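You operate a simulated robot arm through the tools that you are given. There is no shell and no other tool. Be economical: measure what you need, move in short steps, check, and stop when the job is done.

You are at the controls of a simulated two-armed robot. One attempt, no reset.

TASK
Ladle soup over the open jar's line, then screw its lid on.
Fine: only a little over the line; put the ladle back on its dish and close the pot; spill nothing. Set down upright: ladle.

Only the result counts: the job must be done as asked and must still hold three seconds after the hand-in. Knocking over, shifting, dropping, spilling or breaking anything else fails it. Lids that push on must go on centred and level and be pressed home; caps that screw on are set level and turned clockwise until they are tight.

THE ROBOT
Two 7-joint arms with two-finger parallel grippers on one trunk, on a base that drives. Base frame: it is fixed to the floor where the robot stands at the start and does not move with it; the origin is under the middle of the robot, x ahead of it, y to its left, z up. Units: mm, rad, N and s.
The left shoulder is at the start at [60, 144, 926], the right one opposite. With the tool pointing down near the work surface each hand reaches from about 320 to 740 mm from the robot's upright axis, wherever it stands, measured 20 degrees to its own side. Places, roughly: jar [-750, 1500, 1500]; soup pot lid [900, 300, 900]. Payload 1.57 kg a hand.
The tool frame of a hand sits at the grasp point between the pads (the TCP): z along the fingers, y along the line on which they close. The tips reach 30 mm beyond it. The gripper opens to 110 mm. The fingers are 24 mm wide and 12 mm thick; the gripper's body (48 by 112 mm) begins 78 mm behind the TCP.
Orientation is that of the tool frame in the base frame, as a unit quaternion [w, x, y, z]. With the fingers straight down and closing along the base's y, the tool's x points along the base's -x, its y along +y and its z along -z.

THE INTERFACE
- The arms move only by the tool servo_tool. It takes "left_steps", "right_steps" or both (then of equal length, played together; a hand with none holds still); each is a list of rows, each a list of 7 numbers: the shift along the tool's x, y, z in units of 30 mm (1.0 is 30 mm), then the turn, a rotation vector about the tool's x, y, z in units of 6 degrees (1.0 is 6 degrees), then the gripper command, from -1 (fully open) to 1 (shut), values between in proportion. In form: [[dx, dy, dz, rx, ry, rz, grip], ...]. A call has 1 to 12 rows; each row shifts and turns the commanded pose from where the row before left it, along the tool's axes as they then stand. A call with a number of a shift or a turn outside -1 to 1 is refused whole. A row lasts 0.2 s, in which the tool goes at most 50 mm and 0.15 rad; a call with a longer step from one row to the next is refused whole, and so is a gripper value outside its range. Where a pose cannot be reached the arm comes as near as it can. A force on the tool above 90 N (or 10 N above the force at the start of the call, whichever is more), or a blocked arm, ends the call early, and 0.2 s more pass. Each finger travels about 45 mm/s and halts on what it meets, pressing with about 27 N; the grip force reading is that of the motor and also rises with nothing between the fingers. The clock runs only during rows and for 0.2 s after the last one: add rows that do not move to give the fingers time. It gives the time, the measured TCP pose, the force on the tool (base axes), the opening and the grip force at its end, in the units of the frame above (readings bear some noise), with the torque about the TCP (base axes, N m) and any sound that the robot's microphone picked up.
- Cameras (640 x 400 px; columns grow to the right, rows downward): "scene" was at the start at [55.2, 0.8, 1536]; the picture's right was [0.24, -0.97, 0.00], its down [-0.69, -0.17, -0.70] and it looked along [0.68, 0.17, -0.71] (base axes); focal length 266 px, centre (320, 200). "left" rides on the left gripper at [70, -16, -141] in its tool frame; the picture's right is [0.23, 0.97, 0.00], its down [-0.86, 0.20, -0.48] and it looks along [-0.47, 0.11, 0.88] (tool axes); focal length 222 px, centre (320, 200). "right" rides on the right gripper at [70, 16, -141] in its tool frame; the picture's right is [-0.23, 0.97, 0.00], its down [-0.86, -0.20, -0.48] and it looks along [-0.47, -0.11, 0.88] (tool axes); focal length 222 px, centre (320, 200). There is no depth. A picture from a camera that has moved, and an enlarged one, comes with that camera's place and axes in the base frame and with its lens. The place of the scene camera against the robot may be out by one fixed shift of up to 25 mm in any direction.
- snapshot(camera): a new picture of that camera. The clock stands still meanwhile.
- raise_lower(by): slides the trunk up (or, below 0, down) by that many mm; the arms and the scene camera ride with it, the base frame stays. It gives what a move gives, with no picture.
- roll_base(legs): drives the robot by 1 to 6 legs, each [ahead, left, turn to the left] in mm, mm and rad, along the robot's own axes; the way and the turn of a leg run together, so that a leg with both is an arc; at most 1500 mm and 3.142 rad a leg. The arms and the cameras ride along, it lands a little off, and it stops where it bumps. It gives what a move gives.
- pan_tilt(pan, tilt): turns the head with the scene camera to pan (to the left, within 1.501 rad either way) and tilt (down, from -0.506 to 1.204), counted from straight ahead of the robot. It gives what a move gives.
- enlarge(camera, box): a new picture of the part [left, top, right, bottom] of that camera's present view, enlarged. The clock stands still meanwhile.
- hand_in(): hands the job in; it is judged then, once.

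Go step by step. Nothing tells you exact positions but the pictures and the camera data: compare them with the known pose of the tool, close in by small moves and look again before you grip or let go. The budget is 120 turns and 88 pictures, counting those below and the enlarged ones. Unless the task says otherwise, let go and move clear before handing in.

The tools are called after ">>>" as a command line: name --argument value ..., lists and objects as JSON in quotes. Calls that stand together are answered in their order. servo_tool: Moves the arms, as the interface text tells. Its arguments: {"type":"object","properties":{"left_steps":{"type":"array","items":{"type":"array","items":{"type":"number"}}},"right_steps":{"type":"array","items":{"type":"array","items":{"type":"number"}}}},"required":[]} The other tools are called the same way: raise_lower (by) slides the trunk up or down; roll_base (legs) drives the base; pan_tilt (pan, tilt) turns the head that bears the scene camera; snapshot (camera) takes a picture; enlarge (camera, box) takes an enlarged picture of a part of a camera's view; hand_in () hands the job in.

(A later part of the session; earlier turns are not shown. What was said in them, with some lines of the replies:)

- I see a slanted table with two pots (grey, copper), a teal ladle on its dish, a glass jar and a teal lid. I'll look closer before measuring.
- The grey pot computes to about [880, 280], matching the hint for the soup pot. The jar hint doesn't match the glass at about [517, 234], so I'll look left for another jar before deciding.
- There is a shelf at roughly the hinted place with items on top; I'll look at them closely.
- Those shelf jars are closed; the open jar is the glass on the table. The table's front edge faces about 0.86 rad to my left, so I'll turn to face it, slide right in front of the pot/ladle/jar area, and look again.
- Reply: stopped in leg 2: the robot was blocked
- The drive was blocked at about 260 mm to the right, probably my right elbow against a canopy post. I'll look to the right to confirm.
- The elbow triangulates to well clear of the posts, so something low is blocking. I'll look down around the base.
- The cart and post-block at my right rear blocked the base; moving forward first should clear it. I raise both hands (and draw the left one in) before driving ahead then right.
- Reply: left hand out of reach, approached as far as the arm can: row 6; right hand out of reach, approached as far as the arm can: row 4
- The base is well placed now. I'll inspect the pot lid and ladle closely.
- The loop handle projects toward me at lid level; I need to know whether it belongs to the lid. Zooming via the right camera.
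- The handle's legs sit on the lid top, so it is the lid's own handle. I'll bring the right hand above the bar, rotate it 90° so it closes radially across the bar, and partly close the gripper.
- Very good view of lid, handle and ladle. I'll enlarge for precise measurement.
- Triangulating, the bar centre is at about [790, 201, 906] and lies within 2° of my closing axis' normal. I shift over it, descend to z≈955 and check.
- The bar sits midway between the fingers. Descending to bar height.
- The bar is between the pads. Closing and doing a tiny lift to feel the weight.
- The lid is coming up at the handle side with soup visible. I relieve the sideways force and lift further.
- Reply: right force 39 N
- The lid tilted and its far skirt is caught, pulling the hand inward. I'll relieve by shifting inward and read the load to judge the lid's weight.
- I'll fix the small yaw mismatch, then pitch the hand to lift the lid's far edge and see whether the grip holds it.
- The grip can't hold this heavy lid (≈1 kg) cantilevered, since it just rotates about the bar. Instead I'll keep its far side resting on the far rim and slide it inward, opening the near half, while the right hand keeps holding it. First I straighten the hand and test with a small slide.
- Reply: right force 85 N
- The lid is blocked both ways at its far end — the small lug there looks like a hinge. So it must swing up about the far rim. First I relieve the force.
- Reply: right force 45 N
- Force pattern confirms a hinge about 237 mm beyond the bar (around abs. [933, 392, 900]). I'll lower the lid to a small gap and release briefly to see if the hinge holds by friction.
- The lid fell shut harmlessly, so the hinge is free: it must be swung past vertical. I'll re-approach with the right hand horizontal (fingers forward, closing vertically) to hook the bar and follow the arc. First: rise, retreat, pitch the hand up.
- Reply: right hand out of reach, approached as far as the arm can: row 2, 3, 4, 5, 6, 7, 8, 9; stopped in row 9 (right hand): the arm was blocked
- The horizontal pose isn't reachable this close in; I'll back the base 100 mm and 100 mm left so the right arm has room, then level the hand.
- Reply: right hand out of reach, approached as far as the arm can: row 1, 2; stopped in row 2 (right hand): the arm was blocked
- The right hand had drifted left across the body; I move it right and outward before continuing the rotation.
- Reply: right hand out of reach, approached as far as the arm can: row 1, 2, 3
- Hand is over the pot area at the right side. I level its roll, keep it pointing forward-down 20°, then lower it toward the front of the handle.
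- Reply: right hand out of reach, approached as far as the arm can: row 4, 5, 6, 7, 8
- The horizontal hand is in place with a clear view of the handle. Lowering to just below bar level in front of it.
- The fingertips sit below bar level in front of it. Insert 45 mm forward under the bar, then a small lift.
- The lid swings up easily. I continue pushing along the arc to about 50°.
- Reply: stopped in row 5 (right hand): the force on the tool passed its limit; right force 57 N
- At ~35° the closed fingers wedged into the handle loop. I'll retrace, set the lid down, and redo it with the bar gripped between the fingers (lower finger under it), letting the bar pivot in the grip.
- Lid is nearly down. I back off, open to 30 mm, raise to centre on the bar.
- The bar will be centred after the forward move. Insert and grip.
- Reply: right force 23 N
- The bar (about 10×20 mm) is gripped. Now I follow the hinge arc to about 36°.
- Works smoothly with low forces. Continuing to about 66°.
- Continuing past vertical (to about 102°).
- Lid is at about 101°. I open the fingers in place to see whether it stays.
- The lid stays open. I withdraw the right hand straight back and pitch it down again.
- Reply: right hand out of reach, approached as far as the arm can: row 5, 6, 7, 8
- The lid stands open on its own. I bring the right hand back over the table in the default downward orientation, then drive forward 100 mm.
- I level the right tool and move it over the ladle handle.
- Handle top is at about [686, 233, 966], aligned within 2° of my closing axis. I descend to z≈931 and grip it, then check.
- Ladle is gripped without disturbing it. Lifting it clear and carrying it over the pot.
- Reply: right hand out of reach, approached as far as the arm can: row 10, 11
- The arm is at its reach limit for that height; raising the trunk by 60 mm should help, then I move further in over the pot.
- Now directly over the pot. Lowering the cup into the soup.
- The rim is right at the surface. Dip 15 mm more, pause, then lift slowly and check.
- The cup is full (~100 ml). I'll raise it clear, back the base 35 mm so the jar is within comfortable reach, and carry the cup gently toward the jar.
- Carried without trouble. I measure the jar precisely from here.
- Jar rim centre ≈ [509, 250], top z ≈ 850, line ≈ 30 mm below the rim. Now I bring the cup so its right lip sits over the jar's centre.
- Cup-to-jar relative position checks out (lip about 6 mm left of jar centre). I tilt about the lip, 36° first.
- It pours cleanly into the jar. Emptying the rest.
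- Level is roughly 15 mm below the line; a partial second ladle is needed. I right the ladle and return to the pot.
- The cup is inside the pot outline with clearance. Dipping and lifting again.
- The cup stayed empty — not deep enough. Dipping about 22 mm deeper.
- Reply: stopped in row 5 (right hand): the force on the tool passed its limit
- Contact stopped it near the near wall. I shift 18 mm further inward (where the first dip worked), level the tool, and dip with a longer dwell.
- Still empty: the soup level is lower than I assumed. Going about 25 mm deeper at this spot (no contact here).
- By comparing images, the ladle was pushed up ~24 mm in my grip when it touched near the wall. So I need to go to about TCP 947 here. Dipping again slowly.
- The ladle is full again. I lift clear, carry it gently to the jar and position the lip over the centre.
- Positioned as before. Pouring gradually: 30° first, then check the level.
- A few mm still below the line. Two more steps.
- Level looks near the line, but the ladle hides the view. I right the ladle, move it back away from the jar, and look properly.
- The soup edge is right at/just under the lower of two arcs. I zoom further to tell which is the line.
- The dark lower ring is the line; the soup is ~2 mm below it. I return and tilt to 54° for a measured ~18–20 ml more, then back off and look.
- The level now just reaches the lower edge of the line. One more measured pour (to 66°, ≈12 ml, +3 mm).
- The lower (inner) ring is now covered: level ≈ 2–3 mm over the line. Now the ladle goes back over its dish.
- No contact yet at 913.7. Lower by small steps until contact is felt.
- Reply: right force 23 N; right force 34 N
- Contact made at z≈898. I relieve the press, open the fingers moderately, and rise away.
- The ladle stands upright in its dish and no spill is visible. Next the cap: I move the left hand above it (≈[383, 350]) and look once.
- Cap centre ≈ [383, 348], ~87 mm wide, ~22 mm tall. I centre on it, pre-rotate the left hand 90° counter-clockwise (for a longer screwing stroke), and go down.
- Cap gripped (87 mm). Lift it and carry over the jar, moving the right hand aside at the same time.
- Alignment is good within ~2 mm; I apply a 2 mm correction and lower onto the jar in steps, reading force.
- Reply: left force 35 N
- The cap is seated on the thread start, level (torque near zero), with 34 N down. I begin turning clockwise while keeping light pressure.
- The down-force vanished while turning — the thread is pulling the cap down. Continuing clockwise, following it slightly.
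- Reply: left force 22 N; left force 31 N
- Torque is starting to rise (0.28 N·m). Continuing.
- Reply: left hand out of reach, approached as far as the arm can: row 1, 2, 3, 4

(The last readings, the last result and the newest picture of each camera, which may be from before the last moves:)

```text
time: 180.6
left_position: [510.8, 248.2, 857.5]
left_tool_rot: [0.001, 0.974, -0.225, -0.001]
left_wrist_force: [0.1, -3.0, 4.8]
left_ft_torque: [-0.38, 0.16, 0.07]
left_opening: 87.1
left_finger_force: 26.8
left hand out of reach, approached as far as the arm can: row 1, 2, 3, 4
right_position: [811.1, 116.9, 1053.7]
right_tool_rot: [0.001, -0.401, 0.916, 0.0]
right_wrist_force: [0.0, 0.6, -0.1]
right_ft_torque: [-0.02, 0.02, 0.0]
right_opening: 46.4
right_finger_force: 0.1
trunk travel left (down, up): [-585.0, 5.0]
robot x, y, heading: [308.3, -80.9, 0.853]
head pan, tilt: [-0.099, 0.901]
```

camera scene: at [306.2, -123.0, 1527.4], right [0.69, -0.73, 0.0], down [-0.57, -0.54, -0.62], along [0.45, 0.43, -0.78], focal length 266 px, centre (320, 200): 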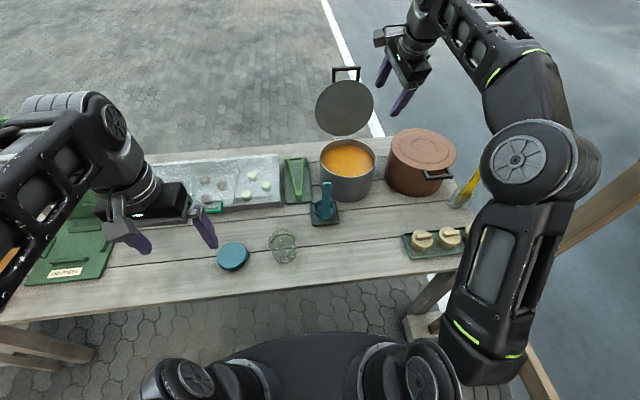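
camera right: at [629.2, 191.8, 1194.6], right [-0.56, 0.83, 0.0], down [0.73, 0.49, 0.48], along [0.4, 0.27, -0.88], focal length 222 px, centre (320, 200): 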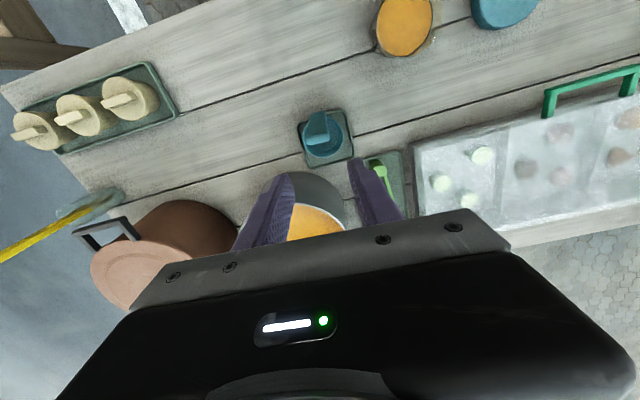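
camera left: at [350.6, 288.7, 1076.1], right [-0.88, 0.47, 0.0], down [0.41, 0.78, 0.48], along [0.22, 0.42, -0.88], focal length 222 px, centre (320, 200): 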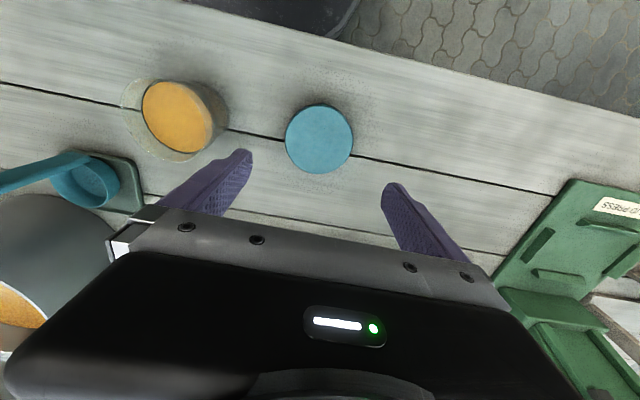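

The wrist limit is reached after about 345°. I open, rotate back for another stroke, and inspect.

>>> servo_tool --left_steps '[[0, 0, 0, 0, 0, -0.5, 0.3], [0, 0, 0, 0, 0, 0, -0.8], [0, 0, 0, 0, 0, 0, -0.8], [0, 0, 0, 0, 0, -1, -0.8], [0, 0, 0, 0, 0, -1, -0.8], [0, 0, 0, 0, 0, -1, -0.8], [0, 0, 0, 0, 0, -1, -0.8], [0, 0, 0, 0, 0, -1, -0.8], [0, 0, 0, 0, 0, -1, -0.8], [0, 0, 0, 0, 0, -1, -0.8], [0, 0, 0, 0, 0, -1, -0.8], [0, 0, 0, 0, 0, -1, -0.8]]'

>>> servo_tool --left_steps '[[0, 0, 0, 0, 0, -1, -0.8], [0, 0, 0, 0, 0, -1, -0.8], [0, 0, 0, 0, 0, -1, -0.8], [0, 0, 0, 0, 0, -1, -0.8], [0, 0, 0, 0, 0, -1, -0.8], [0, 0, 0, 0, 0, -1, -0.8], [0, 0, 0, 0, 0, -1, -0.8], [0, 0, 0, 0, 0, -1, -0.8], [0, 0, 0, 0, 0, -1, -0.8], [0, 0, 0, 0, 0, -1, -0.8], [0, 0, 0, 0, 0, -1, -0.8], [0, 0, 0, 0, 0, -1, -0.8]]'

>>> servo_tool --left_steps '[[0, 0, 0, 0, 0, -1, -0.8], [0, 0, 0, 0, 0, -1, -0.8], [0, 0, 0, 0, 0, -1, -0.8], [0, 0, 0, 0, 0, -1, -0.8], [0, 0, 0, 0, 0, -1, -0.8], [0, 0, 0, 0, 0, -1, -0.8], [0, 0, 0, 0, 0, -1, -0.8], [0, 0, 0, 0, 0, -1, -0.8], [0, 0, 0, 0, 0, -1, -0.8], [0, 0, 0, 0, 0, -1, -0.8], [0, 0, 0, 0, 0, -1, -0.8], [0, 0, 0, 0, 0, -1, -0.8]]'

>>> servo_tool --left_steps '[[0, 0, 0, 0, 0, -1, -0.8], [0, 0, 0, 0, 0, -1, -0.8], [0, 0, 0, 0, 0, -1, -0.8], [0, 0, 0, 0, 0, -1, -0.8], [0, 0, 0, 0, 0, -1, -0.8], [0, 0, 0, 0, 0, -1, -0.8], [0, 0, 0, 0, 0, -1, -0.8], [0, 0, 0, 0, 0, -1, -0.8], [0, 0, 0, 0, 0, -1, -0.8], [0, 0, 0, 0, 0, -1, -0.8], [0, 0, 0, 0, 0, -1, -0.8], [0, 0, 0, 0, 0, -1, -0.8]]'

>>> enlarge --camera "scene" --box '[230, 225, 342, 295]'

```text
time: 183.2
left_position: [510.8, 248.5, 857.6]
left_tool_rot: [-0.002, 0.963, 0.269, 0.001]
left_wrist_force: [-0.2, 0.4, -0.5]
left_ft_torque: [-0.02, -0.02, 0.02]
left_opening: 99.2
left_finger_force: 0.0
right_position: [810.8, 118.3, 1054.9]
right_tool_rot: [0.001, -0.4, 0.917, 0.001]
right_wrist_force: [-0.2, 0.1, 0.6]
right_ft_torque: [0.03, -0.02, 0.02]
right_opening: 46.8
right_finger_force: 0.0
trunk travel left (down, up): [-585.0, 5.0]
robot x, y, heading: [309.8, -81.4, 0.852]
head pan, tilt: [-0.099, 0.901]
```

```text
time: 185.8
left_position: [510.1, 248.8, 856.9]
left_tool_rot: [0.0, 0.622, 0.783, 0.001]
left_wrist_force: [1.6, 0.0, 0.4]
left_ft_torque: [0.02, 0.0, -0.01]
left_opening: 99.0
left_finger_force: 0.1
right_position: [810.4, 118.6, 1053.1]
right_tool_rot: [0.001, -0.4, 0.916, 0.001]
right_wrist_force: [-0.6, 0.4, 0.0]
right_ft_torque: [-0.02, 0.0, -0.03]
right_opening: 46.8
right_finger_force: 0.0
trunk travel left (down, up): [-585.0, 5.0]
robot x, y, heading: [307.4, -82.5, 0.851]
head pan, tilt: [-0.099, 0.901]
```

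```text
time: 188.4
left_position: [510.9, 248.6, 858.2]
left_tool_rot: [0.0, 0.042, 0.999, 0.001]
left_wrist_force: [0.9, -1.0, 0.0]
left_ft_torque: [-0.01, -0.03, 0.0]
left_opening: 99.1
left_finger_force: 0.0
right_position: [810.5, 119.0, 1053.9]
right_tool_rot: [0.0, -0.4, 0.916, 0.001]
right_wrist_force: [0.5, 0.0, 0.3]
right_ft_torque: [0.02, 0.0, -0.02]
right_opening: 46.5
right_finger_force: 0.0
trunk travel left (down, up): [-585.0, 5.0]
robot x, y, heading: [310.6, -80.6, 0.853]
head pan, tilt: [-0.099, 0.901]
```

```text
time: 191.0
left_position: [510.2, 248.8, 857.2]
left_tool_rot: [0.0, -0.553, 0.833, 0.0]
left_wrist_force: [-0.2, -0.6, 0.2]
left_ft_torque: [0.02, 0.0, -0.04]
left_opening: 98.7
left_finger_force: 0.0
right_position: [811.6, 117.6, 1052.9]
right_tool_rot: [0.0, -0.401, 0.916, 0.002]
right_wrist_force: [0.2, 0.2, 0.3]
right_ft_torque: [-0.02, 0.01, 0.0]
right_opening: 46.8
right_finger_force: 0.0
trunk travel left (down, up): [-585.0, 5.0]
robot x, y, heading: [307.7, -82.4, 0.856]
head pan, tilt: [-0.099, 0.901]
```

```text
5.71 times, centred on (286, 260) of scene
camera zoom: at [350.6, -72.2, 1587.4], right [0.69, -0.73, 0.0], down [-0.57, -0.54, -0.62], along [0.45, 0.43, -0.78], focal length 1519 px, centre (514, -143)
```

zoom: 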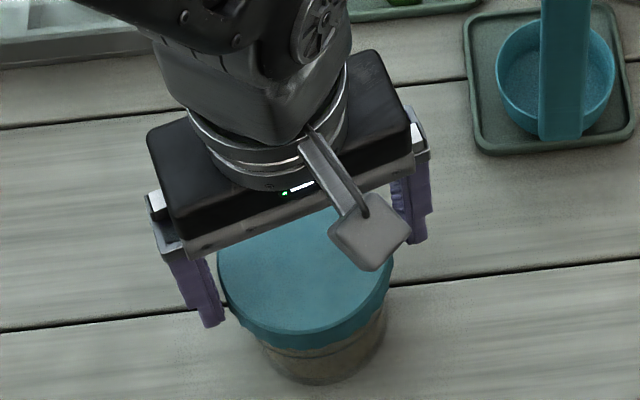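

The cap sits level. Regripping and turning clockwise again, watching torque.

>>> servo_tool --left_steps '[[0, 0, 0, 0, 0, 0, 1], [0, 0, 0, 0, 0, 0, 1], [0, 0, 0, 0, 0, 0, 1], [0, 0, 0, 0, 0, 1, 1], [0, 0, 0, 0, 0, 1, 1], [0, 0, 0, 0, 0, 1, 1], [0, 0, 0, 0, 0, 1, 1]]'

>>> servo_tool --left_steps '[[0, 0, 0, 0, 0, 1, 1], [0, 0, 0, 0, 0, 1, 1], [0, 0, 0, 0, 0, 1, 1], [0, 0, 0, 0, 0, 1, 1], [0, 0, 0, 0, 0, 1, 1], [0, 0, 0, 0, 0, 1, 1]]'

>>> servo_tool --left_steps '[[0, 0, 0, 0, 0, 1, 1], [0, 0, 0, 0, 0, 1, 1], [0, 0, 0, 0, 0, 1, 1], [0, 0, 0, 0, 0, 1, 1], [0, 0, 0, 0, 0, 1, 1], [0, 0, 0, 0, 0, 1, 1]]'

```text
time: 192.6
left_position: [510.8, 248.4, 857.1]
left_tool_rot: [0.001, -0.366, 0.931, 0.001]
left_wrist_force: [1.1, -0.4, 7.7]
left_ft_torque: [-0.16, -0.19, 0.15]
left_opening: 87.1
left_finger_force: 27.2
right_position: [810.2, 117.6, 1054.6]
right_tool_rot: [0.001, -0.4, 0.916, 0.002]
right_wrist_force: [-0.3, 0.2, -0.2]
right_ft_torque: [0.0, 0.01, 0.03]
right_opening: 46.9
right_finger_force: 0.1
trunk travel left (down, up): [-585.0, 5.0]
robot x, y, heading: [306.3, -75.0, 0.857]
head pan, tilt: [-0.099, 0.901]
```

```text
time: 194.0
left_position: [510.7, 248.7, 856.2]
left_tool_rot: [0.0, -0.06, 0.998, 0.001]
left_wrist_force: [2.3, -1.0, 11.7]
left_ft_torque: [-0.05, -0.18, 0.21]
left_opening: 87.2
left_finger_force: 27.5
right_position: [810.5, 117.1, 1054.5]
right_tool_rot: [0.0, -0.4, 0.916, 0.001]
right_wrist_force: [-0.6, 1.1, -0.2]
right_ft_torque: [0.0, 0.02, -0.03]
right_opening: 46.8
right_finger_force: 0.1
trunk travel left (down, up): [-585.0, 5.0]
robot x, y, heading: [308.7, -80.3, 0.856]
head pan, tilt: [-0.099, 0.901]
```

```text
time: 195.4
left_position: [509.6, 248.8, 857.1]
left_tool_rot: [-0.001, 0.251, 0.968, 0.0]
left_wrist_force: [-0.4, 1.0, -0.4]
left_ft_torque: [0.06, -0.05, 0.03]
left_opening: 86.8
left_finger_force: 26.5
right_position: [811.1, 118.4, 1052.8]
right_tool_rot: [0.0, -0.401, 0.916, 0.001]
right_wrist_force: [-0.2, -0.1, 0.2]
right_ft_torque: [0.01, 0.02, 0.02]
right_opening: 47.0
right_finger_force: 0.1
trunk travel left (down, up): [-585.0, 5.0]
robot x, y, heading: [310.0, -82.5, 0.855]
head pan, tilt: [-0.099, 0.901]
```

The torque now equals jar-on-table friction, so the cap seems tight with the jar turning along. I press harder and turn once more to make sure.

>>> servo_tool --left_steps '[[0, 0, 0.08, 0, 0, 0, 1], [0, 0, 0.08, 0, 0, 0, 1], [0, 0, 0.04, 0, 0, 1, 1], [0, 0, 0, 0, 0, 1, 1], [0, 0, 0, 0, 0, 1, 1]]'

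>>> servo_tool --left_steps '[[0, 0, 0.05, 0, 0, 1, 1], [0, 0, 0.03, 0, 0, 1, 1], [0, 0, 0.03, 0, 0, 1, 1], [0, 0, 0, 0, 0, 1, 1]]'

```text
time: 196.6
left_position: [509.7, 247.6, 852.6]
left_tool_rot: [0.001, 0.401, 0.916, 0.002]
left_wrist_force: [3.1, -0.5, 28.6]
left_ft_torque: [-0.06, -0.15, 0.37]
left_opening: 86.8
left_finger_force: 27.2
right_position: [809.3, 117.0, 1054.7]
right_tool_rot: [0.001, -0.4, 0.917, 0.0]
right_wrist_force: [-0.5, -0.1, 0.9]
right_ft_torque: [0.0, -0.03, -0.02]
right_opening: 46.6
right_finger_force: 0.0
trunk travel left (down, up): [-585.0, 5.0]
robot x, y, heading: [311.0, -86.1, 0.856]
head pan, tilt: [-0.099, 0.901]
```

```text
time: 197.6
left_position: [510.7, 247.2, 851.8]
left_tool_rot: [0.002, 0.583, 0.812, 0.005]
left_wrist_force: [-0.4, -5.9, 63.3]
left_ft_torque: [0.63, -1.47, 0.13]
left_opening: 86.8
left_finger_force: 26.9
right_position: [809.7, 116.1, 1055.1]
right_tool_rot: [0.002, -0.4, 0.916, 0.001]
right_wrist_force: [0.1, -0.2, -0.5]
right_ft_torque: [-0.03, -0.01, -0.03]
right_opening: 46.7
right_finger_force: 0.1
trunk travel left (down, up): [-585.0, 5.0]
robot x, y, heading: [306.6, -82.8, 0.856]
head pan, tilt: [-0.099, 0.901]
```

>>> servo_tool --left_steps '[[0, 0, -0.1, 0, 0, 0, 1], [0, 0, 0, 0, 0, 1, 1], [0, 0, 0, 0, 0, 1, 1], [0, 0, 0, 0, 0, 1, 1], [0, 0, 0, 0, 0, 1, 1]]'

```text
time: 198.8
left_position: [511.0, 249.5, 851.9]
left_tool_rot: [0.001, 0.737, 0.676, 0.002]
left_wrist_force: [7.8, 14.2, 26.3]
left_ft_torque: [0.62, -1.38, 0.48]
left_opening: 86.8
left_finger_force: 27.1
right_position: [810.9, 117.8, 1053.7]
right_tool_rot: [0.0, -0.401, 0.916, 0.001]
right_wrist_force: [-0.5, 0.1, 0.1]
right_ft_torque: [-0.01, -0.01, 0.0]
right_opening: 46.9
right_finger_force: 0.1
trunk travel left (down, up): [-585.0, 5.0]
robot x, y, heading: [313.1, -80.1, 0.858]
head pan, tilt: [-0.099, 0.901]
```

Torque has reached ~0.5 N·m with no further yield: the cap is tight. I relieve, release, and rise clear.

>>> servo_tool --left_steps '[[0, 0, -0.12, 0, 0, 0, 1], [0, 0, 0, 0, 0, 0, 0.4], [0, 0, 0, 0, 0, 0, -0.2], [0, 0, 0, 0, 0, 0, -0.8], [0, 0, 0, 0, 0, 0, -0.8], [0, 0, -0.5, 0, 0, 0, -0.8], [0, 0, -1, 0, 0, 0, -0.8], [0, 0, -1, 0, 0, 0, -0.8], [0, 0, -1, 0, 0, 0, -0.8], [0, 0, -1, 0, 0, 0, -0.8], [0, 0, -1, 0, 0, 0, -0.8], [0, 0, 0, 0, 0, 0, -0.8]]'

>>> servo_tool --left_steps '[[0, 0, 0, 0, 0, -1, -0.8], [0, 0, 0, 0, 0, -1, -0.8], [0, 0, 0, 0, 0, -1, -0.8], [0, 0, 0, 0, 0, -1, -0.8], [0, 0, 0, 0, 0, -1, -0.8], [0, 0, 0, 0, 0, -1, -0.8], [0, 0, 0, 0, 0, -1, -0.8], [0, 0, 0, 0, 0, -1, -0.8], [0, 0, 0, 0, 0, -1, -0.8], [0, 0, 0, 0, 0, -1, -0.8], [0, 0, 0, 0, 0, -1, -0.8], [0, 0, 0, 0, 0, -1, -0.8]]'

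>>> servo_tool --left_steps '[[0, 0, 0, 0, 0, -1, -0.8], [0, 0, 0, 0, 0, -1, -0.8], [0, 0, 0, 0, 0, -1, -0.8], [0, 0, 0, 0, 0, -1, -0.8], [0, 0, 0, 0, 0, -1, -0.8], [0, 0, 0, 0, 0, -1, -0.8], [0, 0, 0, 0, 0, -1, -0.8], [0, 0, 0, 0, 0, -1, -0.8], [0, 0, 0, 0, 0, -1, -0.8], [0, 0, 0, 0, 0, -1, -0.8], [0, 0, -1, 0, 0, 0, -0.8], [0, 0, -1, 0, 0, 0, -0.8]]'

```text
time: 201.4
left_position: [511.2, 251.5, 1020.4]
left_tool_rot: [0.0, 0.737, 0.676, 0.001]
left_wrist_force: [-0.1, 0.4, 0.3]
left_ft_torque: [-0.01, -0.03, -0.02]
left_opening: 98.9
left_finger_force: 0.0
right_position: [810.7, 117.8, 1053.0]
right_tool_rot: [0.0, -0.401, 0.916, 0.001]
right_wrist_force: [0.0, -0.7, 0.0]
right_ft_torque: [-0.01, 0.02, 0.02]
right_opening: 46.8
right_finger_force: 0.0
trunk travel left (down, up): [-585.0, 5.0]
robot x, y, heading: [308.4, -82.9, 0.856]
head pan, tilt: [-0.099, 0.901]
```

```text
time: 204.0
left_position: [510.4, 248.7, 1020.1]
left_tool_rot: [0.0, 0.198, 0.98, 0.001]
left_wrist_force: [-1.0, -0.3, -0.4]
left_ft_torque: [-0.02, 0.04, -0.01]
left_opening: 99.1
left_finger_force: 0.1
right_position: [810.7, 118.4, 1053.2]
right_tool_rot: [0.0, -0.4, 0.917, 0.001]
right_wrist_force: [-0.3, 0.7, 0.0]
right_ft_torque: [0.02, -0.01, 0.0]
right_opening: 46.9
right_finger_force: 0.0
trunk travel left (down, up): [-585.0, 5.0]
robot x, y, heading: [309.6, -85.2, 0.855]
head pan, tilt: [-0.099, 0.901]
```

```text
time: 206.6
left_position: [509.7, 249.7, 1081.4]
left_tool_rot: [0.0, -0.317, 0.948, 0.0]
left_wrist_force: [0.3, -0.4, -0.2]
left_ft_torque: [-0.01, 0.02, 0.02]
left_opening: 98.8
left_finger_force: 0.0
right_position: [810.8, 118.4, 1054.0]
right_tool_rot: [0.0, -0.401, 0.916, 0.001]
right_wrist_force: [0.1, -0.1, 0.1]
right_ft_torque: [0.01, 0.03, -0.01]
right_opening: 47.0
right_finger_force: 0.0
trunk travel left (down, up): [-585.0, 5.0]
robot x, y, heading: [307.6, -81.9, 0.851]
head pan, tilt: [-0.099, 0.901]
```

Now closing the pot. I move the left hand away, back the base 67 mm to its earlier lid-opening place, lower the trunk to the earlier height, and reorient the right hand as before.

>>> servo_tool --left_steps '[[0, 1, 0, 0, 0, 0, -0.8], [0, 1, 0, 0, 0, 0, -0.8], [0, 1, 0, 0, 0, 0, -0.8], [0, 1, 0, 0, 0, 0, -0.8], [0, 1, 0, 0, 0, 0, -0.8], [0, 0, -1, 0, 0, 0, -0.8], [0, 0, -1, 0, 0, 0, -0.8], [0, 0, 0, 0, 0, 0, -0.8], [0, 0, 0, 0, 0, 0, -0.8], [0, 0, 0, 0, 0, 0, -0.8], [0, 0, 0, 0, 0, 0, -0.8], [0, 0, 0, 0, 0, 0, -0.8]]' --right_steps '[[0, 0, 0, 0, 0, 1, 0.4], [0, 0, 0, 0, 0, 1, 0.4], [0, 0, 0, 0, 0, 1, 0.4], [0, 0, 0, 0, 0, 1, 0.4], [0, 0, 0, 0, 0, 1, 0.4], [0, 0, 0, 0, 0, 1, 0.4], [0, 0, 0, 0, 0, 1, 0.4], [0, 0, 0, 0, 0, 1, 0.4], [0, 0, 0, 0, 0, 1, 0.4], [0, 0, 0, 0, 0, 1, 0.4], [0, 0, 0, 0, 0, 1, 0.4], [0, 0, 0, 0, 0, 1, 0.4]]'

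>>> roll_base --legs '[[-67, 0, 0]]'

>>> raise_lower --by -60

>>> servo_tool --right_steps '[[0, 0.6, -0.87, 0, 0, 0, 0.4], [0, 0.6, -0.87, 0, 0, 0, 0.4], [0, 0.6, -0.87, 0, 0, 0, 0.4], [0, 0.6, -0.87, 0, 0, 0, 0.4], [0, 0.6, -0.5, 0, 0, 0, 0.4], [0, 0.6, 0, 0, 0, 0, 0.4], [0, 0, 0, -1, 0, 0, 0.4], [0, 0, 0, -1, 0, 0, 0.4], [0, 0, 0, -1, 0, 0, 0.4], [0, 0, 0, -1, 0, 0, 0.4], [0, 0, 0, -1, 0, 0, 0.4], [0, 0, 0, -1, 0, 0, 0.4]]'

>>> servo_tool --right_steps '[[0, 0, 0, -1, 0, 0, 0.4], [0, 0, 0, -1, 0, 0, 0.4], [0, 0, 0, -1, 0, 0, 0.4], [0, 0, 0, -1, 0, 0, 0.4], [0, 0, 0, -1, 0, 0, 0.4], [0, 0, 0, -1, 0, 0, 0.4], [0, 0, 0, 0, 0, 0, 0.4]]'

```text
time: 209.2
left_position: [422.3, 368.2, 1139.8]
left_tool_rot: [0.0, -0.317, 0.949, 0.001]
left_wrist_force: [0.5, 0.5, 0.2]
left_ft_torque: [0.02, 0.03, 0.03]
left_opening: 99.3
left_finger_force: 0.1
right_position: [809.8, 118.3, 1053.1]
right_tool_rot: [-0.001, 0.214, 0.977, 0.001]
right_wrist_force: [-0.1, 0.4, 0.7]
right_ft_torque: [0.01, 0.01, 0.0]
right_opening: 33.2
right_finger_force: 0.0
trunk travel left (down, up): [-585.0, 5.0]
robot x, y, heading: [308.5, -83.2, 0.855]
head pan, tilt: [-0.099, 0.901]
```

```text
time: 210.2
left_position: [374.8, 315.2, 1139.9]
left_tool_rot: [0.0, -0.318, 0.948, 0.0]
left_wrist_force: [-0.3, -0.7, 0.3]
left_ft_torque: [0.07, -0.01, 0.01]
left_opening: 99.0
left_finger_force: 0.1
right_position: [763.3, 66.2, 1055.4]
right_tool_rot: [0.0, 0.214, 0.977, 0.002]
right_wrist_force: [0.8, -0.8, 0.8]
right_ft_torque: [0.03, -0.03, 0.01]
right_opening: 32.9
right_finger_force: 0.1
trunk travel left (down, up): [-585.0, 5.0]
robot x, y, heading: [265.7, -132.3, 0.86]
head pan, tilt: [-0.099, 0.901]
```

```text
time: 211.2
left_position: [376.3, 317.3, 1079.3]
left_tool_rot: [0.0, -0.318, 0.948, 0.0]
left_wrist_force: [0.2, -0.1, -0.3]
left_ft_torque: [-0.01, -0.03, -0.01]
left_opening: 99.2
left_finger_force: 0.1
right_position: [765.0, 68.4, 993.6]
right_tool_rot: [0.0, 0.214, 0.977, 0.001]
right_wrist_force: [-0.4, -0.3, 0.2]
right_ft_torque: [-0.01, -0.01, -0.03]
right_opening: 32.8
right_finger_force: 0.0
trunk travel left (down, up): [-525.0, 65.0]
robot x, y, heading: [264.9, -134.3, 0.858]
head pan, tilt: [-0.099, 0.901]
```

```text
time: 213.8
left_position: [375.9, 316.6, 1079.6]
left_tool_rot: [0.001, -0.318, 0.948, 0.0]
left_wrist_force: [-0.2, -0.5, 0.4]
left_ft_torque: [0.02, -0.01, -0.01]
left_opening: 99.1
left_finger_force: 0.0
right_position: [797.1, 135.6, 1080.4]
right_tool_rot: [0.066, 0.203, 0.928, 0.304]
right_wrist_force: [-0.6, 0.4, 0.5]
right_ft_torque: [0.0, -0.01, -0.02]
right_opening: 33.1
right_finger_force: 0.1
right hand out of reach, approached as far as the arm can: row 4, 5
trunk travel left (down, up): [-525.0, 65.0]
robot x, y, heading: [265.4, -135.0, 0.859]
head pan, tilt: [-0.099, 0.901]
```

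```text
time: 215.4
left_position: [376.4, 319.1, 1079.6]
left_tool_rot: [0.0, -0.319, 0.948, 0.0]
left_wrist_force: [-0.1, 0.1, 0.6]
left_ft_torque: [-0.02, 0.01, -0.04]
left_opening: 99.1
left_finger_force: 0.2
right_position: [797.3, 137.1, 1081.3]
right_tool_rot: [0.126, 0.173, 0.789, 0.575]
right_wrist_force: [0.0, 0.7, -1.1]
right_ft_torque: [0.02, 0.0, -0.01]
right_opening: 33.0
right_finger_force: 0.1
trunk travel left (down, up): [-525.0, 65.0]
robot x, y, heading: [263.2, -132.4, 0.856]
head pan, tilt: [-0.099, 0.901]
```

Orientation restored. Moving up to the pre-approach point in front of the open lid's bar and taking a look.

>>> servo_tool --right_steps '[[-0.26, 0.83, 0.77, 0, 0, 0, 0.4], [-0.26, 0.83, 0.77, 0, 0, 0, 0.4], [-0.26, 0.83, 0.77, 0, 0, 0, 0.4], [-0.26, 0.83, 0.77, 0, 0, 0, 0.4], [-0.26, 0.83, 0.77, 0, 0, 0, 0.4], [-0.26, 0.83, 0.77, 0, 0, 0, 0.4], [0, 0, 0, 0, 0, 0, 0.4], [0, 0, 0, 0, 0, 0, 0.4]]'

>>> snapshot --camera "right"

```text
time: 217.2
left_position: [375.5, 318.1, 1079.6]
left_tool_rot: [0.001, -0.318, 0.948, 0.001]
left_wrist_force: [-0.4, -0.9, -0.4]
left_ft_torque: [0.01, 0.0, -0.02]
left_opening: 99.1
left_finger_force: 0.0
right_position: [906.5, 262.5, 1175.8]
right_tool_rot: [0.134, 0.176, 0.784, 0.581]
right_wrist_force: [-0.9, -0.3, 0.2]
right_ft_torque: [0.02, -0.02, -0.01]
right_opening: 33.3
right_finger_force: 0.1
right hand out of reach, approached as far as the arm can: row 5, 6
trunk travel left (down, up): [-525.0, 65.0]
robot x, y, heading: [266.3, -132.7, 0.854]
head pan, tilt: [-0.099, 0.901]
```

```text
3 pictures are left
camera right: at [789.6, 176.0, 1231.9], right [0.32, 0.16, 0.93], down [0.55, -0.84, -0.05], along [0.77, 0.53, -0.36], focal length 222 px, centre (320, 200)
```

right: 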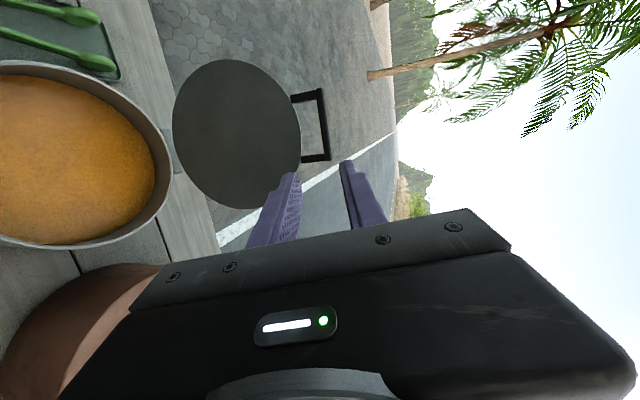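

The bar is seen where expected (≈[970, 425, 1133]). I insert the fingers around it and grip.

>>> servo_tool --right_steps '[[0.033, 0.044, 0.8, 0, 0, 0, 0.4], [0.033, 0.044, 0.8, 0, 0, 0, 0.4], [0.033, 0.044, 0.8, 0, 0, 0, 0.4], [0.033, 0.044, 0.8, 0, 0, 0, 0.4], [0.033, 0.044, 0.8, 0, 0, 0, 0.4], [0.033, 0.044, 0.8, 0, 0, 0, 0.4], [0.033, 0.044, 0.8, 0, 0, 0, 0.4], [0, 0, 0, 0, 0, 0, 0.4]]'

```text
time: 219.0
left_position: [376.8, 317.9, 1079.1]
left_tool_rot: [0.001, -0.319, 0.948, 0.0]
left_wrist_force: [0.6, -0.4, 0.6]
left_ft_torque: [-0.01, 0.01, -0.01]
left_opening: 98.9
left_finger_force: 0.1
right_position: [933.8, 311.5, 1160.9]
right_tool_rot: [0.126, 0.173, 0.79, 0.575]
right_wrist_force: [-0.2, 0.3, 0.1]
right_ft_torque: [-0.01, 0.01, 0.03]
right_opening: 32.8
right_finger_force: 0.1
right hand out of reach, approached as far as the arm can: row 3, 4, 5, 6, 7
trunk travel left (down, up): [-525.0, 65.0]
robot x, y, heading: [261.7, -134.2, 0.86]
head pan, tilt: [-0.099, 0.901]
```

The arm is short of reach in this configuration. I lower slightly to bar height and will use the base for the remaining forward move.

>>> servo_tool --right_steps '[[0, -0.4, 0.1, 0, 0, 0, 0.4], [0, -0.4, 0.1, 0, 0, 0, 0.4], [0, 0, 0, 0, 0, 0, 0.4]]'

>>> roll_base --legs '[[40, 0, 0]]'

```text
time: 219.8
left_position: [375.7, 317.9, 1080.0]
left_tool_rot: [0.001, -0.319, 0.948, 0.0]
left_wrist_force: [0.3, 0.3, -0.7]
left_ft_torque: [-0.01, -0.01, 0.02]
left_opening: 99.1
left_finger_force: 0.1
right_position: [933.8, 309.7, 1136.3]
right_tool_rot: [0.126, 0.173, 0.79, 0.575]
right_wrist_force: [0.1, -0.7, 0.8]
right_ft_torque: [0.04, -0.05, -0.01]
right_opening: 33.0
right_finger_force: 0.0
trunk travel left (down, up): [-525.0, 65.0]
robot x, y, heading: [264.6, -132.7, 0.854]
head pan, tilt: [-0.099, 0.901]
```

```text
time: 220.7
left_position: [401.9, 348.7, 1078.6]
left_tool_rot: [0.0, -0.319, 0.948, 0.001]
left_wrist_force: [0.6, 0.4, 0.4]
left_ft_torque: [-0.06, 0.05, -0.03]
left_opening: 98.8
left_finger_force: 0.1
right_position: [961.4, 341.6, 1134.1]
right_tool_rot: [0.125, 0.173, 0.791, 0.574]
right_wrist_force: [0.8, 0.1, -0.1]
right_ft_torque: [0.04, -0.03, 0.02]
right_opening: 32.9
right_finger_force: 0.0
trunk travel left (down, up): [-525.0, 65.0]
robot x, y, heading: [290.6, -101.0, 0.853]
head pan, tilt: [-0.099, 0.901]
```

>>> servo_tool --right_steps '[[0.35, 0.38, 0, 0, 0, 0, 0.4], [0.35, 0.39, 0, 0, 0, 0, 0.4], [0, 0, 0.55, 0, 0, 0, 0.4], [0, 0, 0.55, 0, 0, 0, 0.4], [0, 0, 0.55, 0, 0, 0, 0.4], [0, 0, 0.5, 0, 0, 0, 0.4], [0, 0, 0, 0, 0, 0, 0.4]]'

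```text
time: 222.3
left_position: [402.6, 347.0, 1079.1]
left_tool_rot: [0.002, -0.319, 0.948, 0.0]
left_wrist_force: [-0.5, 0.9, 0.3]
left_ft_torque: [-0.02, 0.0, 0.0]
left_opening: 98.9
left_finger_force: 0.2
right_position: [952.2, 346.1, 1146.5]
right_tool_rot: [0.125, 0.173, 0.79, 0.575]
right_wrist_force: [0.3, -0.5, 0.3]
right_ft_torque: [0.02, -0.04, -0.01]
right_opening: 32.9
right_finger_force: 0.1
right hand out of reach, approached as far as the arm can: row 2, 3, 4, 5, 6
trunk travel left (down, up): [-525.0, 65.0]
robot x, y, heading: [289.7, -102.9, 0.859]
head pan, tilt: [-0.099, 0.901]
```

Using the base for the remaining reach: forward 58, left 25.

>>> servo_tool --right_steps '[[0, -0.35, 0.1, 0, 0, 0, 0.4], [0, 0, 0, 0, 0, 0, 0.4]]'

>>> roll_base --legs '[[0, 25, 0], [52, 0, 0]]'

>>> enlarge --camera "right" --box '[200, 40, 440, 240]'

```text
time: 222.9
left_position: [401.1, 348.3, 1079.6]
left_tool_rot: [0.001, -0.319, 0.948, 0.0]
left_wrist_force: [0.6, 0.8, -0.6]
left_ft_torque: [-0.01, 0.02, 0.0]
left_opening: 98.7
left_finger_force: 0.0
right_position: [952.0, 345.1, 1138.0]
right_tool_rot: [0.125, 0.172, 0.79, 0.575]
right_wrist_force: [-0.5, -0.5, -0.3]
right_ft_torque: [-0.01, 0.0, 0.03]
right_opening: 32.8
right_finger_force: 0.2
trunk travel left (down, up): [-525.0, 65.0]
robot x, y, heading: [287.2, -102.1, 0.862]
head pan, tilt: [-0.099, 0.901]
```

```text
time: 224.2
left_position: [405.8, 386.4, 1081.7]
left_tool_rot: [0.001, -0.316, 0.949, 0.001]
left_wrist_force: [-0.7, -0.7, 0.4]
left_ft_torque: [-0.01, -0.02, 0.02]
left_opening: 99.2
left_finger_force: 0.0
right_position: [951.7, 379.8, 1144.5]
right_tool_rot: [0.125, 0.175, 0.789, 0.576]
right_wrist_force: [-22.6, -32.4, 3.5]
right_ft_torque: [-1.19, 0.83, -0.06]
right_opening: 40.1
right_finger_force: 3.9
trunk travel left (down, up): [-525.0, 65.0]
robot x, y, heading: [295.1, -62.2, 0.853]
head pan, tilt: [-0.099, 0.901]
stopped in leg 2: the force on the tool passed its limit (the readings are from after the stop); the commanded pose is now the measured one
```

```text
2.00 times, centred on (320, 140) of right
camera zoom: at [836.3, 290.2, 1202.5], right [0.34, 0.17, 0.93], down [0.56, -0.83, -0.05], along [0.76, 0.53, -0.38], focal length 444 px, centre (320, 320)
```

zoom: 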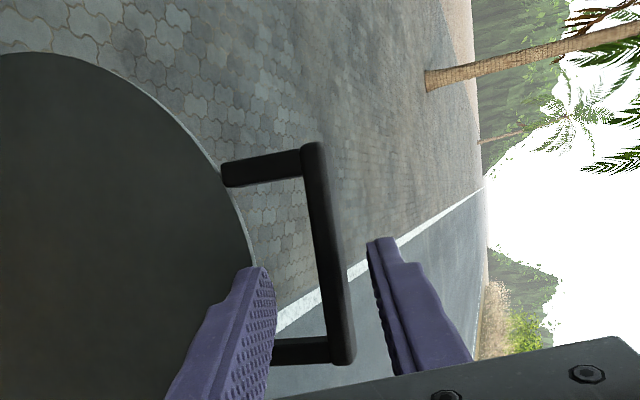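

The lower finger touched the lid rim because the opening was too wide for the loop. I back off, narrow the opening to 20 mm, shift 10 mm left, then go in again.

>>> servo_tool --right_steps '[[0, 0, -0.6, 0, 0, 0, 0.4], [0, 0, -0.6, 0, 0, 0, 0.5], [0.33, 0, 0, 0, 0, 0, 0.62], [0, 0, 0, 0, 0, 0, 0.62], [0, 0, 0, 0, 0, 0, 0.62]]'

>>> enlarge --camera "right" --box '[200, 40, 440, 240]'

```text
time: 225.4
left_position: [408.3, 390.9, 1078.6]
left_tool_rot: [-0.001, -0.316, 0.949, 0.0]
left_wrist_force: [-0.6, 0.0, 0.8]
left_ft_torque: [0.03, -0.02, -0.02]
left_opening: 98.7
left_finger_force: 0.2
right_position: [931.1, 358.1, 1149.2]
right_tool_rot: [0.125, 0.174, 0.791, 0.574]
right_wrist_force: [0.0, -0.4, -0.4]
right_ft_torque: [0.01, -0.01, 0.0]
right_opening: 20.9
right_finger_force: 0.0
trunk travel left (down, up): [-525.0, 65.0]
robot x, y, heading: [298.9, -60.3, 0.853]
head pan, tilt: [-0.099, 0.901]
```

```text
2.00 times, centred on (320, 140) of right
camera zoom: at [816.1, 270.1, 1209.4], right [0.34, 0.18, 0.92], down [0.56, -0.83, -0.04], along [0.76, 0.53, -0.38], focal length 444 px, centre (320, 320)
```

zoom: 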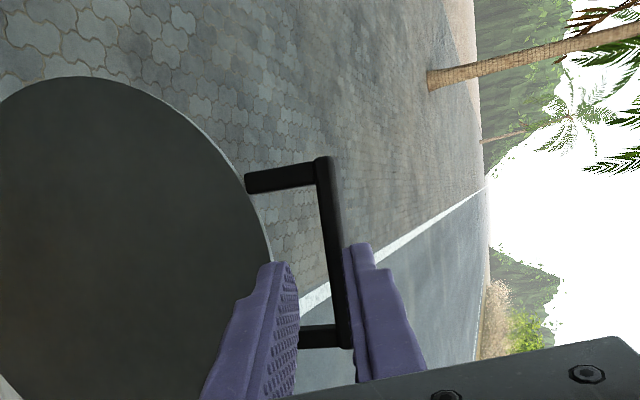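

The bar is 9 mm above the finger centreline; I shift up 9 mm and move 35 mm forward along the tool axis, then close.

>>> servo_tool --right_steps '[[0, 0.3, 0, 0, 0, 0, 0.62], [0, 0, 0.4, 0, 0, 0, 0.62], [0, 0, 0.4, 0, 0, 0, 0.62], [0, 0, 0.35, 0, 0, 0, 0.62], [0, 0, 0, 0, 0, 0, 0.62]]'

```text
time: 226.6
left_position: [408.3, 390.3, 1077.7]
left_tool_rot: [0.0, -0.316, 0.949, 0.0]
left_wrist_force: [0.8, 0.2, -0.5]
left_ft_torque: [0.03, -0.02, 0.04]
left_opening: 99.0
left_finger_force: 0.1
right_position: [946.7, 388.9, 1148.5]
right_tool_rot: [0.125, 0.175, 0.79, 0.574]
right_wrist_force: [1.1, 0.2, -0.1]
right_ft_torque: [0.01, -0.03, 0.0]
right_opening: 20.8
right_finger_force: 0.1
trunk travel left (down, up): [-525.0, 65.0]
robot x, y, heading: [292.9, -61.3, 0.847]
head pan, tilt: [-0.099, 0.901]
```

>>> servo_tool --right_steps '[[0, 0, 0, 0, 0, 0, 1], [0, 0, 0, 0, 0, 0, 1], [0, 0, 0, 0, 0, 0, 1]]'

```text
time: 227.4
left_position: [408.8, 392.2, 1078.5]
left_tool_rot: [-0.001, -0.316, 0.949, -0.001]
left_wrist_force: [0.7, -0.4, 0.7]
left_ft_torque: [-0.01, 0.0, -0.02]
left_opening: 98.5
left_finger_force: 0.0
right_position: [947.8, 389.1, 1146.3]
right_tool_rot: [0.124, 0.176, 0.79, 0.573]
right_wrist_force: [-2.7, -1.0, -7.2]
right_ft_torque: [0.5, 0.51, -0.4]
right_opening: 13.5
right_finger_force: 29.7
trunk travel left (down, up): [-525.0, 65.0]
robot x, y, heading: [296.0, -60.0, 0.859]
head pan, tilt: [-0.099, 0.901]
```

The bar is gripped (13.5 mm). Now following the arc back toward closed, in stages.

>>> servo_tool --right_steps '[[0.216, -0.204, -0.772, 0, 0, 0, 1], [0.217, -0.286, -0.745, 0, 0, 0, 1], [0.216, -0.365, -0.71, 0, 0, 0, 1], [0.212, -0.44, -0.667, 0, 0, 0, 1], [0, 0, 0, 0, 0, 0, 1]]'

```text
time: 228.6
left_position: [406.7, 390.0, 1079.8]
left_tool_rot: [0.0, -0.316, 0.949, 0.0]
left_wrist_force: [0.6, 0.0, 0.8]
left_ft_torque: [0.01, -0.01, 0.02]
left_opening: 99.0
left_finger_force: 0.1
right_position: [885.0, 313.1, 1139.7]
right_tool_rot: [0.125, 0.174, 0.79, 0.575]
right_wrist_force: [0.0, -3.0, 8.5]
right_ft_torque: [0.67, -0.2, -0.06]
right_opening: 17.5
right_finger_force: 32.4
trunk travel left (down, up): [-525.0, 65.0]
robot x, y, heading: [294.4, -62.5, 0.856]
head pan, tilt: [-0.099, 0.901]
```

>>> servo_tool --right_steps '[[0.206, -0.51, -0.617, 0, 0, 0, 1], [0.198, -0.575, -0.56, 0, 0, 0, 1], [0.188, -0.633, -0.498, 0, 0, 0, 1], [0.176, -0.685, -0.429, 0, 0, 0, 1], [0, 0, 0, 0, 0, 0, 1]]'

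```text
time: 229.8
left_position: [405.7, 386.5, 1081.4]
left_tool_rot: [0.003, -0.316, 0.949, 0.002]
left_wrist_force: [0.1, 0.3, 0.5]
left_ft_torque: [-0.03, 0.0, -0.02]
left_opening: 99.4
left_finger_force: 0.1
right_position: [827.0, 245.5, 1093.0]
right_tool_rot: [0.127, 0.175, 0.788, 0.576]
right_wrist_force: [-6.1, -31.5, 34.8]
right_ft_torque: [1.11, -0.09, -0.8]
right_opening: 19.4
right_finger_force: 33.9
trunk travel left (down, up): [-525.0, 65.0]
robot x, y, heading: [295.0, -59.8, 0.851]
head pan, tilt: [-0.099, 0.901]
```

Some radial preload builds up; I relieve outward a few mm and continue.

>>> servo_tool --right_steps '[[-0.1, 0.13, -0.2, 0, 0, 0, 1], [0.165, -0.74, -0.37, 0, 0, 0, 1], [0.15, -0.78, -0.3, 0, 0, 0, 1], [0.13, -0.8, -0.22, 0, 0, 0, 1], [0, 0, 0, 0, 0, 0, 1]]'

```text
time: 231.0
left_position: [405.6, 390.3, 1078.7]
left_tool_rot: [0.0, -0.316, 0.949, 0.001]
left_wrist_force: [-0.6, 0.0, 0.9]
left_ft_torque: [0.0, 0.0, 0.02]
left_opening: 99.0
left_finger_force: 0.2
right_position: [794.4, 205.9, 1036.8]
right_tool_rot: [0.123, 0.173, 0.792, 0.573]
right_wrist_force: [-13.2, 0.1, 2.7]
right_ft_torque: [0.43, 1.02, 0.49]
right_opening: 18.6
right_finger_force: 33.1
trunk travel left (down, up): [-525.0, 65.0]
robot x, y, heading: [292.8, -59.2, 0.85]
head pan, tilt: [-0.099, 0.901]
```

>>> servo_tool --right_steps '[[0.111, -0.823, -0.162, 0, 0, 0, 1], [0.09, -0.838, -0.076, 0, 0, 0, 1], [0.069, -0.843, 0.009, 0, 0, 0, 1], [0, 0, 0, 0, 0, 0, 1]]'

```text
time: 232.0
left_position: [405.8, 389.1, 1080.4]
left_tool_rot: [0.001, -0.317, 0.949, 0.0]
left_wrist_force: [-0.1, -0.3, 0.3]
left_ft_torque: [0.0, -0.01, 0.0]
left_opening: 99.1
left_finger_force: 0.0
right_position: [793.4, 191.7, 968.1]
right_tool_rot: [0.125, 0.173, 0.791, 0.574]
right_wrist_force: [-21.2, -14.7, 5.7]
right_ft_torque: [0.72, 0.44, -0.37]
right_opening: 17.9
right_finger_force: 32.0
right hand out of reach, approached as far as the arm can: row 1, 2, 3
trunk travel left (down, up): [-525.0, 65.0]
robot x, y, heading: [297.2, -59.4, 0.848]
head pan, tilt: [-0.099, 0.901]
```

I'm near the inner reach limit. I loosen so the lid rests on the lower finger, slide the fingers 65 mm further under the bar, then back the base 50 mm to gain room.

>>> servo_tool --right_steps '[[0, 0, 0, 0, 0, 0, 0.7], [0, 0, 0, 0, 0, 0, 0.45], [0, 0, 0, 0, 0, 0, 0.45], [0, 0, 0.6, 0, 0, 0, 0.45], [0, 0, 0.7, 0, 0, 0, 0.45], [0, 0, 0.7, 0, 0, 0, 0.45], [0, 0, 0, 0, 0, 0, 0.45]]'

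```text
time: 233.6
left_position: [408.5, 391.9, 1078.5]
left_tool_rot: [0.001, -0.317, 0.948, 0.0]
left_wrist_force: [0.5, 0.3, 0.3]
left_ft_torque: [-0.02, 0.0, -0.01]
left_opening: 98.8
left_finger_force: 0.0
right_position: [818.1, 244.5, 950.5]
right_tool_rot: [0.125, 0.174, 0.791, 0.574]
right_wrist_force: [-1.1, 0.2, -1.0]
right_ft_torque: [0.06, -0.04, -0.03]
right_opening: 31.3
right_finger_force: 0.4
trunk travel left (down, up): [-525.0, 65.0]
robot x, y, heading: [295.5, -58.5, 0.852]
head pan, tilt: [-0.099, 0.901]
```

>>> roll_base --legs '[[-45, 0, 0]]'

```text
time: 234.5
left_position: [377.7, 356.6, 1078.9]
left_tool_rot: [0.001, -0.317, 0.948, 0.0]
left_wrist_force: [0.0, 0.5, 0.3]
left_ft_torque: [0.01, -0.06, -0.01]
left_opening: 99.1
left_finger_force: 0.0
right_position: [788.2, 211.1, 950.5]
right_tool_rot: [0.125, 0.175, 0.79, 0.574]
right_wrist_force: [-0.5, -0.8, 0.1]
right_ft_torque: [0.02, 0.05, 0.0]
right_opening: 31.2
right_finger_force: 0.6
trunk travel left (down, up): [-525.0, 65.0]
robot x, y, heading: [263.3, -94.9, 0.849]
head pan, tilt: [-0.099, 0.901]
```

>>> servo_tool --right_steps '[[0.035, -0.435, 0.007, 0, 0, 0, 0.45], [0.035, -0.435, 0.007, 0, 0, 0, 0.45], [0.035, -0.435, 0.007, 0, 0, 0, 0.45], [0.035, -0.435, 0.007, 0, 0, 0, 0.45], [0, 0, 0, 0, 0, 0, 0.45], [0, 0, 0, 0, 0, 0, 0.45]]'

```text
time: 235.9
left_position: [378.5, 358.7, 1080.2]
left_tool_rot: [0.001, -0.317, 0.949, 0.0]
left_wrist_force: [-0.5, 0.2, -0.4]
left_ft_torque: [0.0, 0.01, 0.03]
left_opening: 99.0
left_finger_force: 0.0
right_position: [778.9, 200.2, 900.0]
right_tool_rot: [0.124, 0.175, 0.79, 0.574]
right_wrist_force: [-0.4, -1.0, 0.8]
right_ft_torque: [0.04, -0.02, -0.04]
right_opening: 30.7
right_finger_force: 0.3
trunk travel left (down, up): [-525.0, 65.0]
robot x, y, heading: [266.0, -94.0, 0.852]
head pan, tilt: [-0.099, 0.901]
```

The lid should be down. I open wider so the upper finger clears the bar, withdraw horizontally, and lift the hand away.

>>> servo_tool --right_steps '[[0, 0, 0, 0, 0, 0, 0.09], [0, 0, 0, 0, 0, 0, 0.09], [0, 0, 0, 0, 0, 0, 0.09], [0.12, -0.14, -0.42, 0, 0, 0, 0.09], [0.175, -0.2, -0.61, 0, 0, 0, 0.09], [0.175, -0.2, -0.61, 0, 0, 0, 0.09], [0.175, -0.2, -0.61, 0, 0, 0, 0.09], [0, 0, 0, 0, 0, 0, 0.09]]'

```text
time: 237.7
left_position: [378.9, 357.4, 1079.6]
left_tool_rot: [0.0, -0.316, 0.949, 0.0]
left_wrist_force: [-0.1, 0.9, 0.8]
left_ft_torque: [0.01, -0.02, -0.02]
left_opening: 99.2
left_finger_force: 0.0
right_position: [745.8, 153.8, 893.1]
right_tool_rot: [0.125, 0.174, 0.79, 0.574]
right_wrist_force: [-0.8, -0.3, -0.4]
right_ft_torque: [0.02, -0.01, 0.0]
right_opening: 50.2
right_finger_force: 0.0
right hand out of reach, approached as far as the arm can: row 7
trunk travel left (down, up): [-525.0, 65.0]
robot x, y, heading: [267.9, -94.8, 0.849]
head pan, tilt: [-0.099, 0.901]
```

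>>> servo_tool --right_steps '[[-0.3, 0.3, -0.2, 0, 0, 0, 0.09], [-0.5, 0.7, -0.3, 0, 0, 0, 0.09], [-0.5, 0.9, -0.3, 0, 0, 0, 0.09], [-0.5, 0.9, -0.3, 0, 0, 0, 0.09], [-0.5, 0.9, -0.3, 0, 0, 0, 0.09], [-0.5, 0.9, -0.3, 0, 0, 0, 0.09], [0, 0, 0, 0, 0, 0, 0.09]]'

>>> enlarge --camera "scene" --box '[230, 110, 422, 290]'

```text
time: 239.3
left_position: [379.2, 357.5, 1080.7]
left_tool_rot: [-0.001, -0.316, 0.949, -0.001]
left_wrist_force: [-0.2, -0.3, 0.1]
left_ft_torque: [-0.02, 0.04, 0.02]
left_opening: 99.0
left_finger_force: 0.1
right_position: [820.0, 112.0, 1038.5]
right_tool_rot: [0.125, 0.175, 0.79, 0.574]
right_wrist_force: [-0.7, 0.1, 0.0]
right_ft_torque: [-0.01, 0.02, -0.02]
right_opening: 50.1
right_finger_force: 0.0
right hand out of reach, approached as far as the arm can: row 1
trunk travel left (down, up): [-525.0, 65.0]
robot x, y, heading: [266.5, -95.8, 0.854]
head pan, tilt: [-0.099, 0.901]
```

```text
2.22 times, centred on (326, 200) of scene
camera zoom: at [307.3, -83.5, 1527.4], right [0.68, -0.73, 0.0], down [-0.57, -0.54, -0.62], along [0.45, 0.43, -0.78], focal length 591 px, centre (307, 200)
```

zoom: 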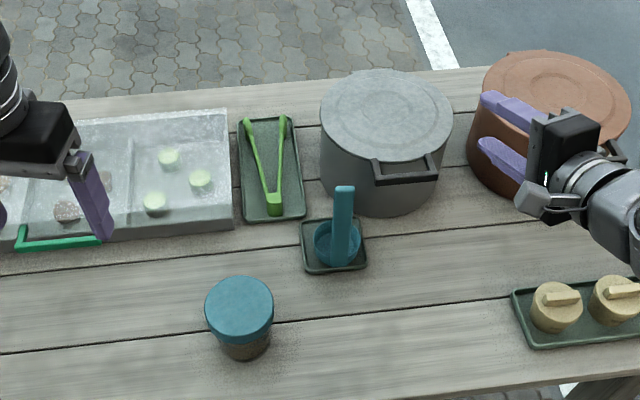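

The picture shows the pot closed, the ladle upright in its dish, the cap level on the filled jar, no visible spill, and both hands clear. I'm handing in.

>>> hand_in

```text
The job is handed in.
```

I handed the job in. The jar holds soup about 2–3 mm over its line, judged from the pictures. Its lid went on level and was turned clockwise until it held at about 0.5 N·m. The jar turned with the lid at the end, so I read it as tight from the torque rather than seeing it stop.

The ladle stands upright in its dish, with a little soup probably still in the cup. The pot is closed. The last picture shows no spill and nothing knocked over.
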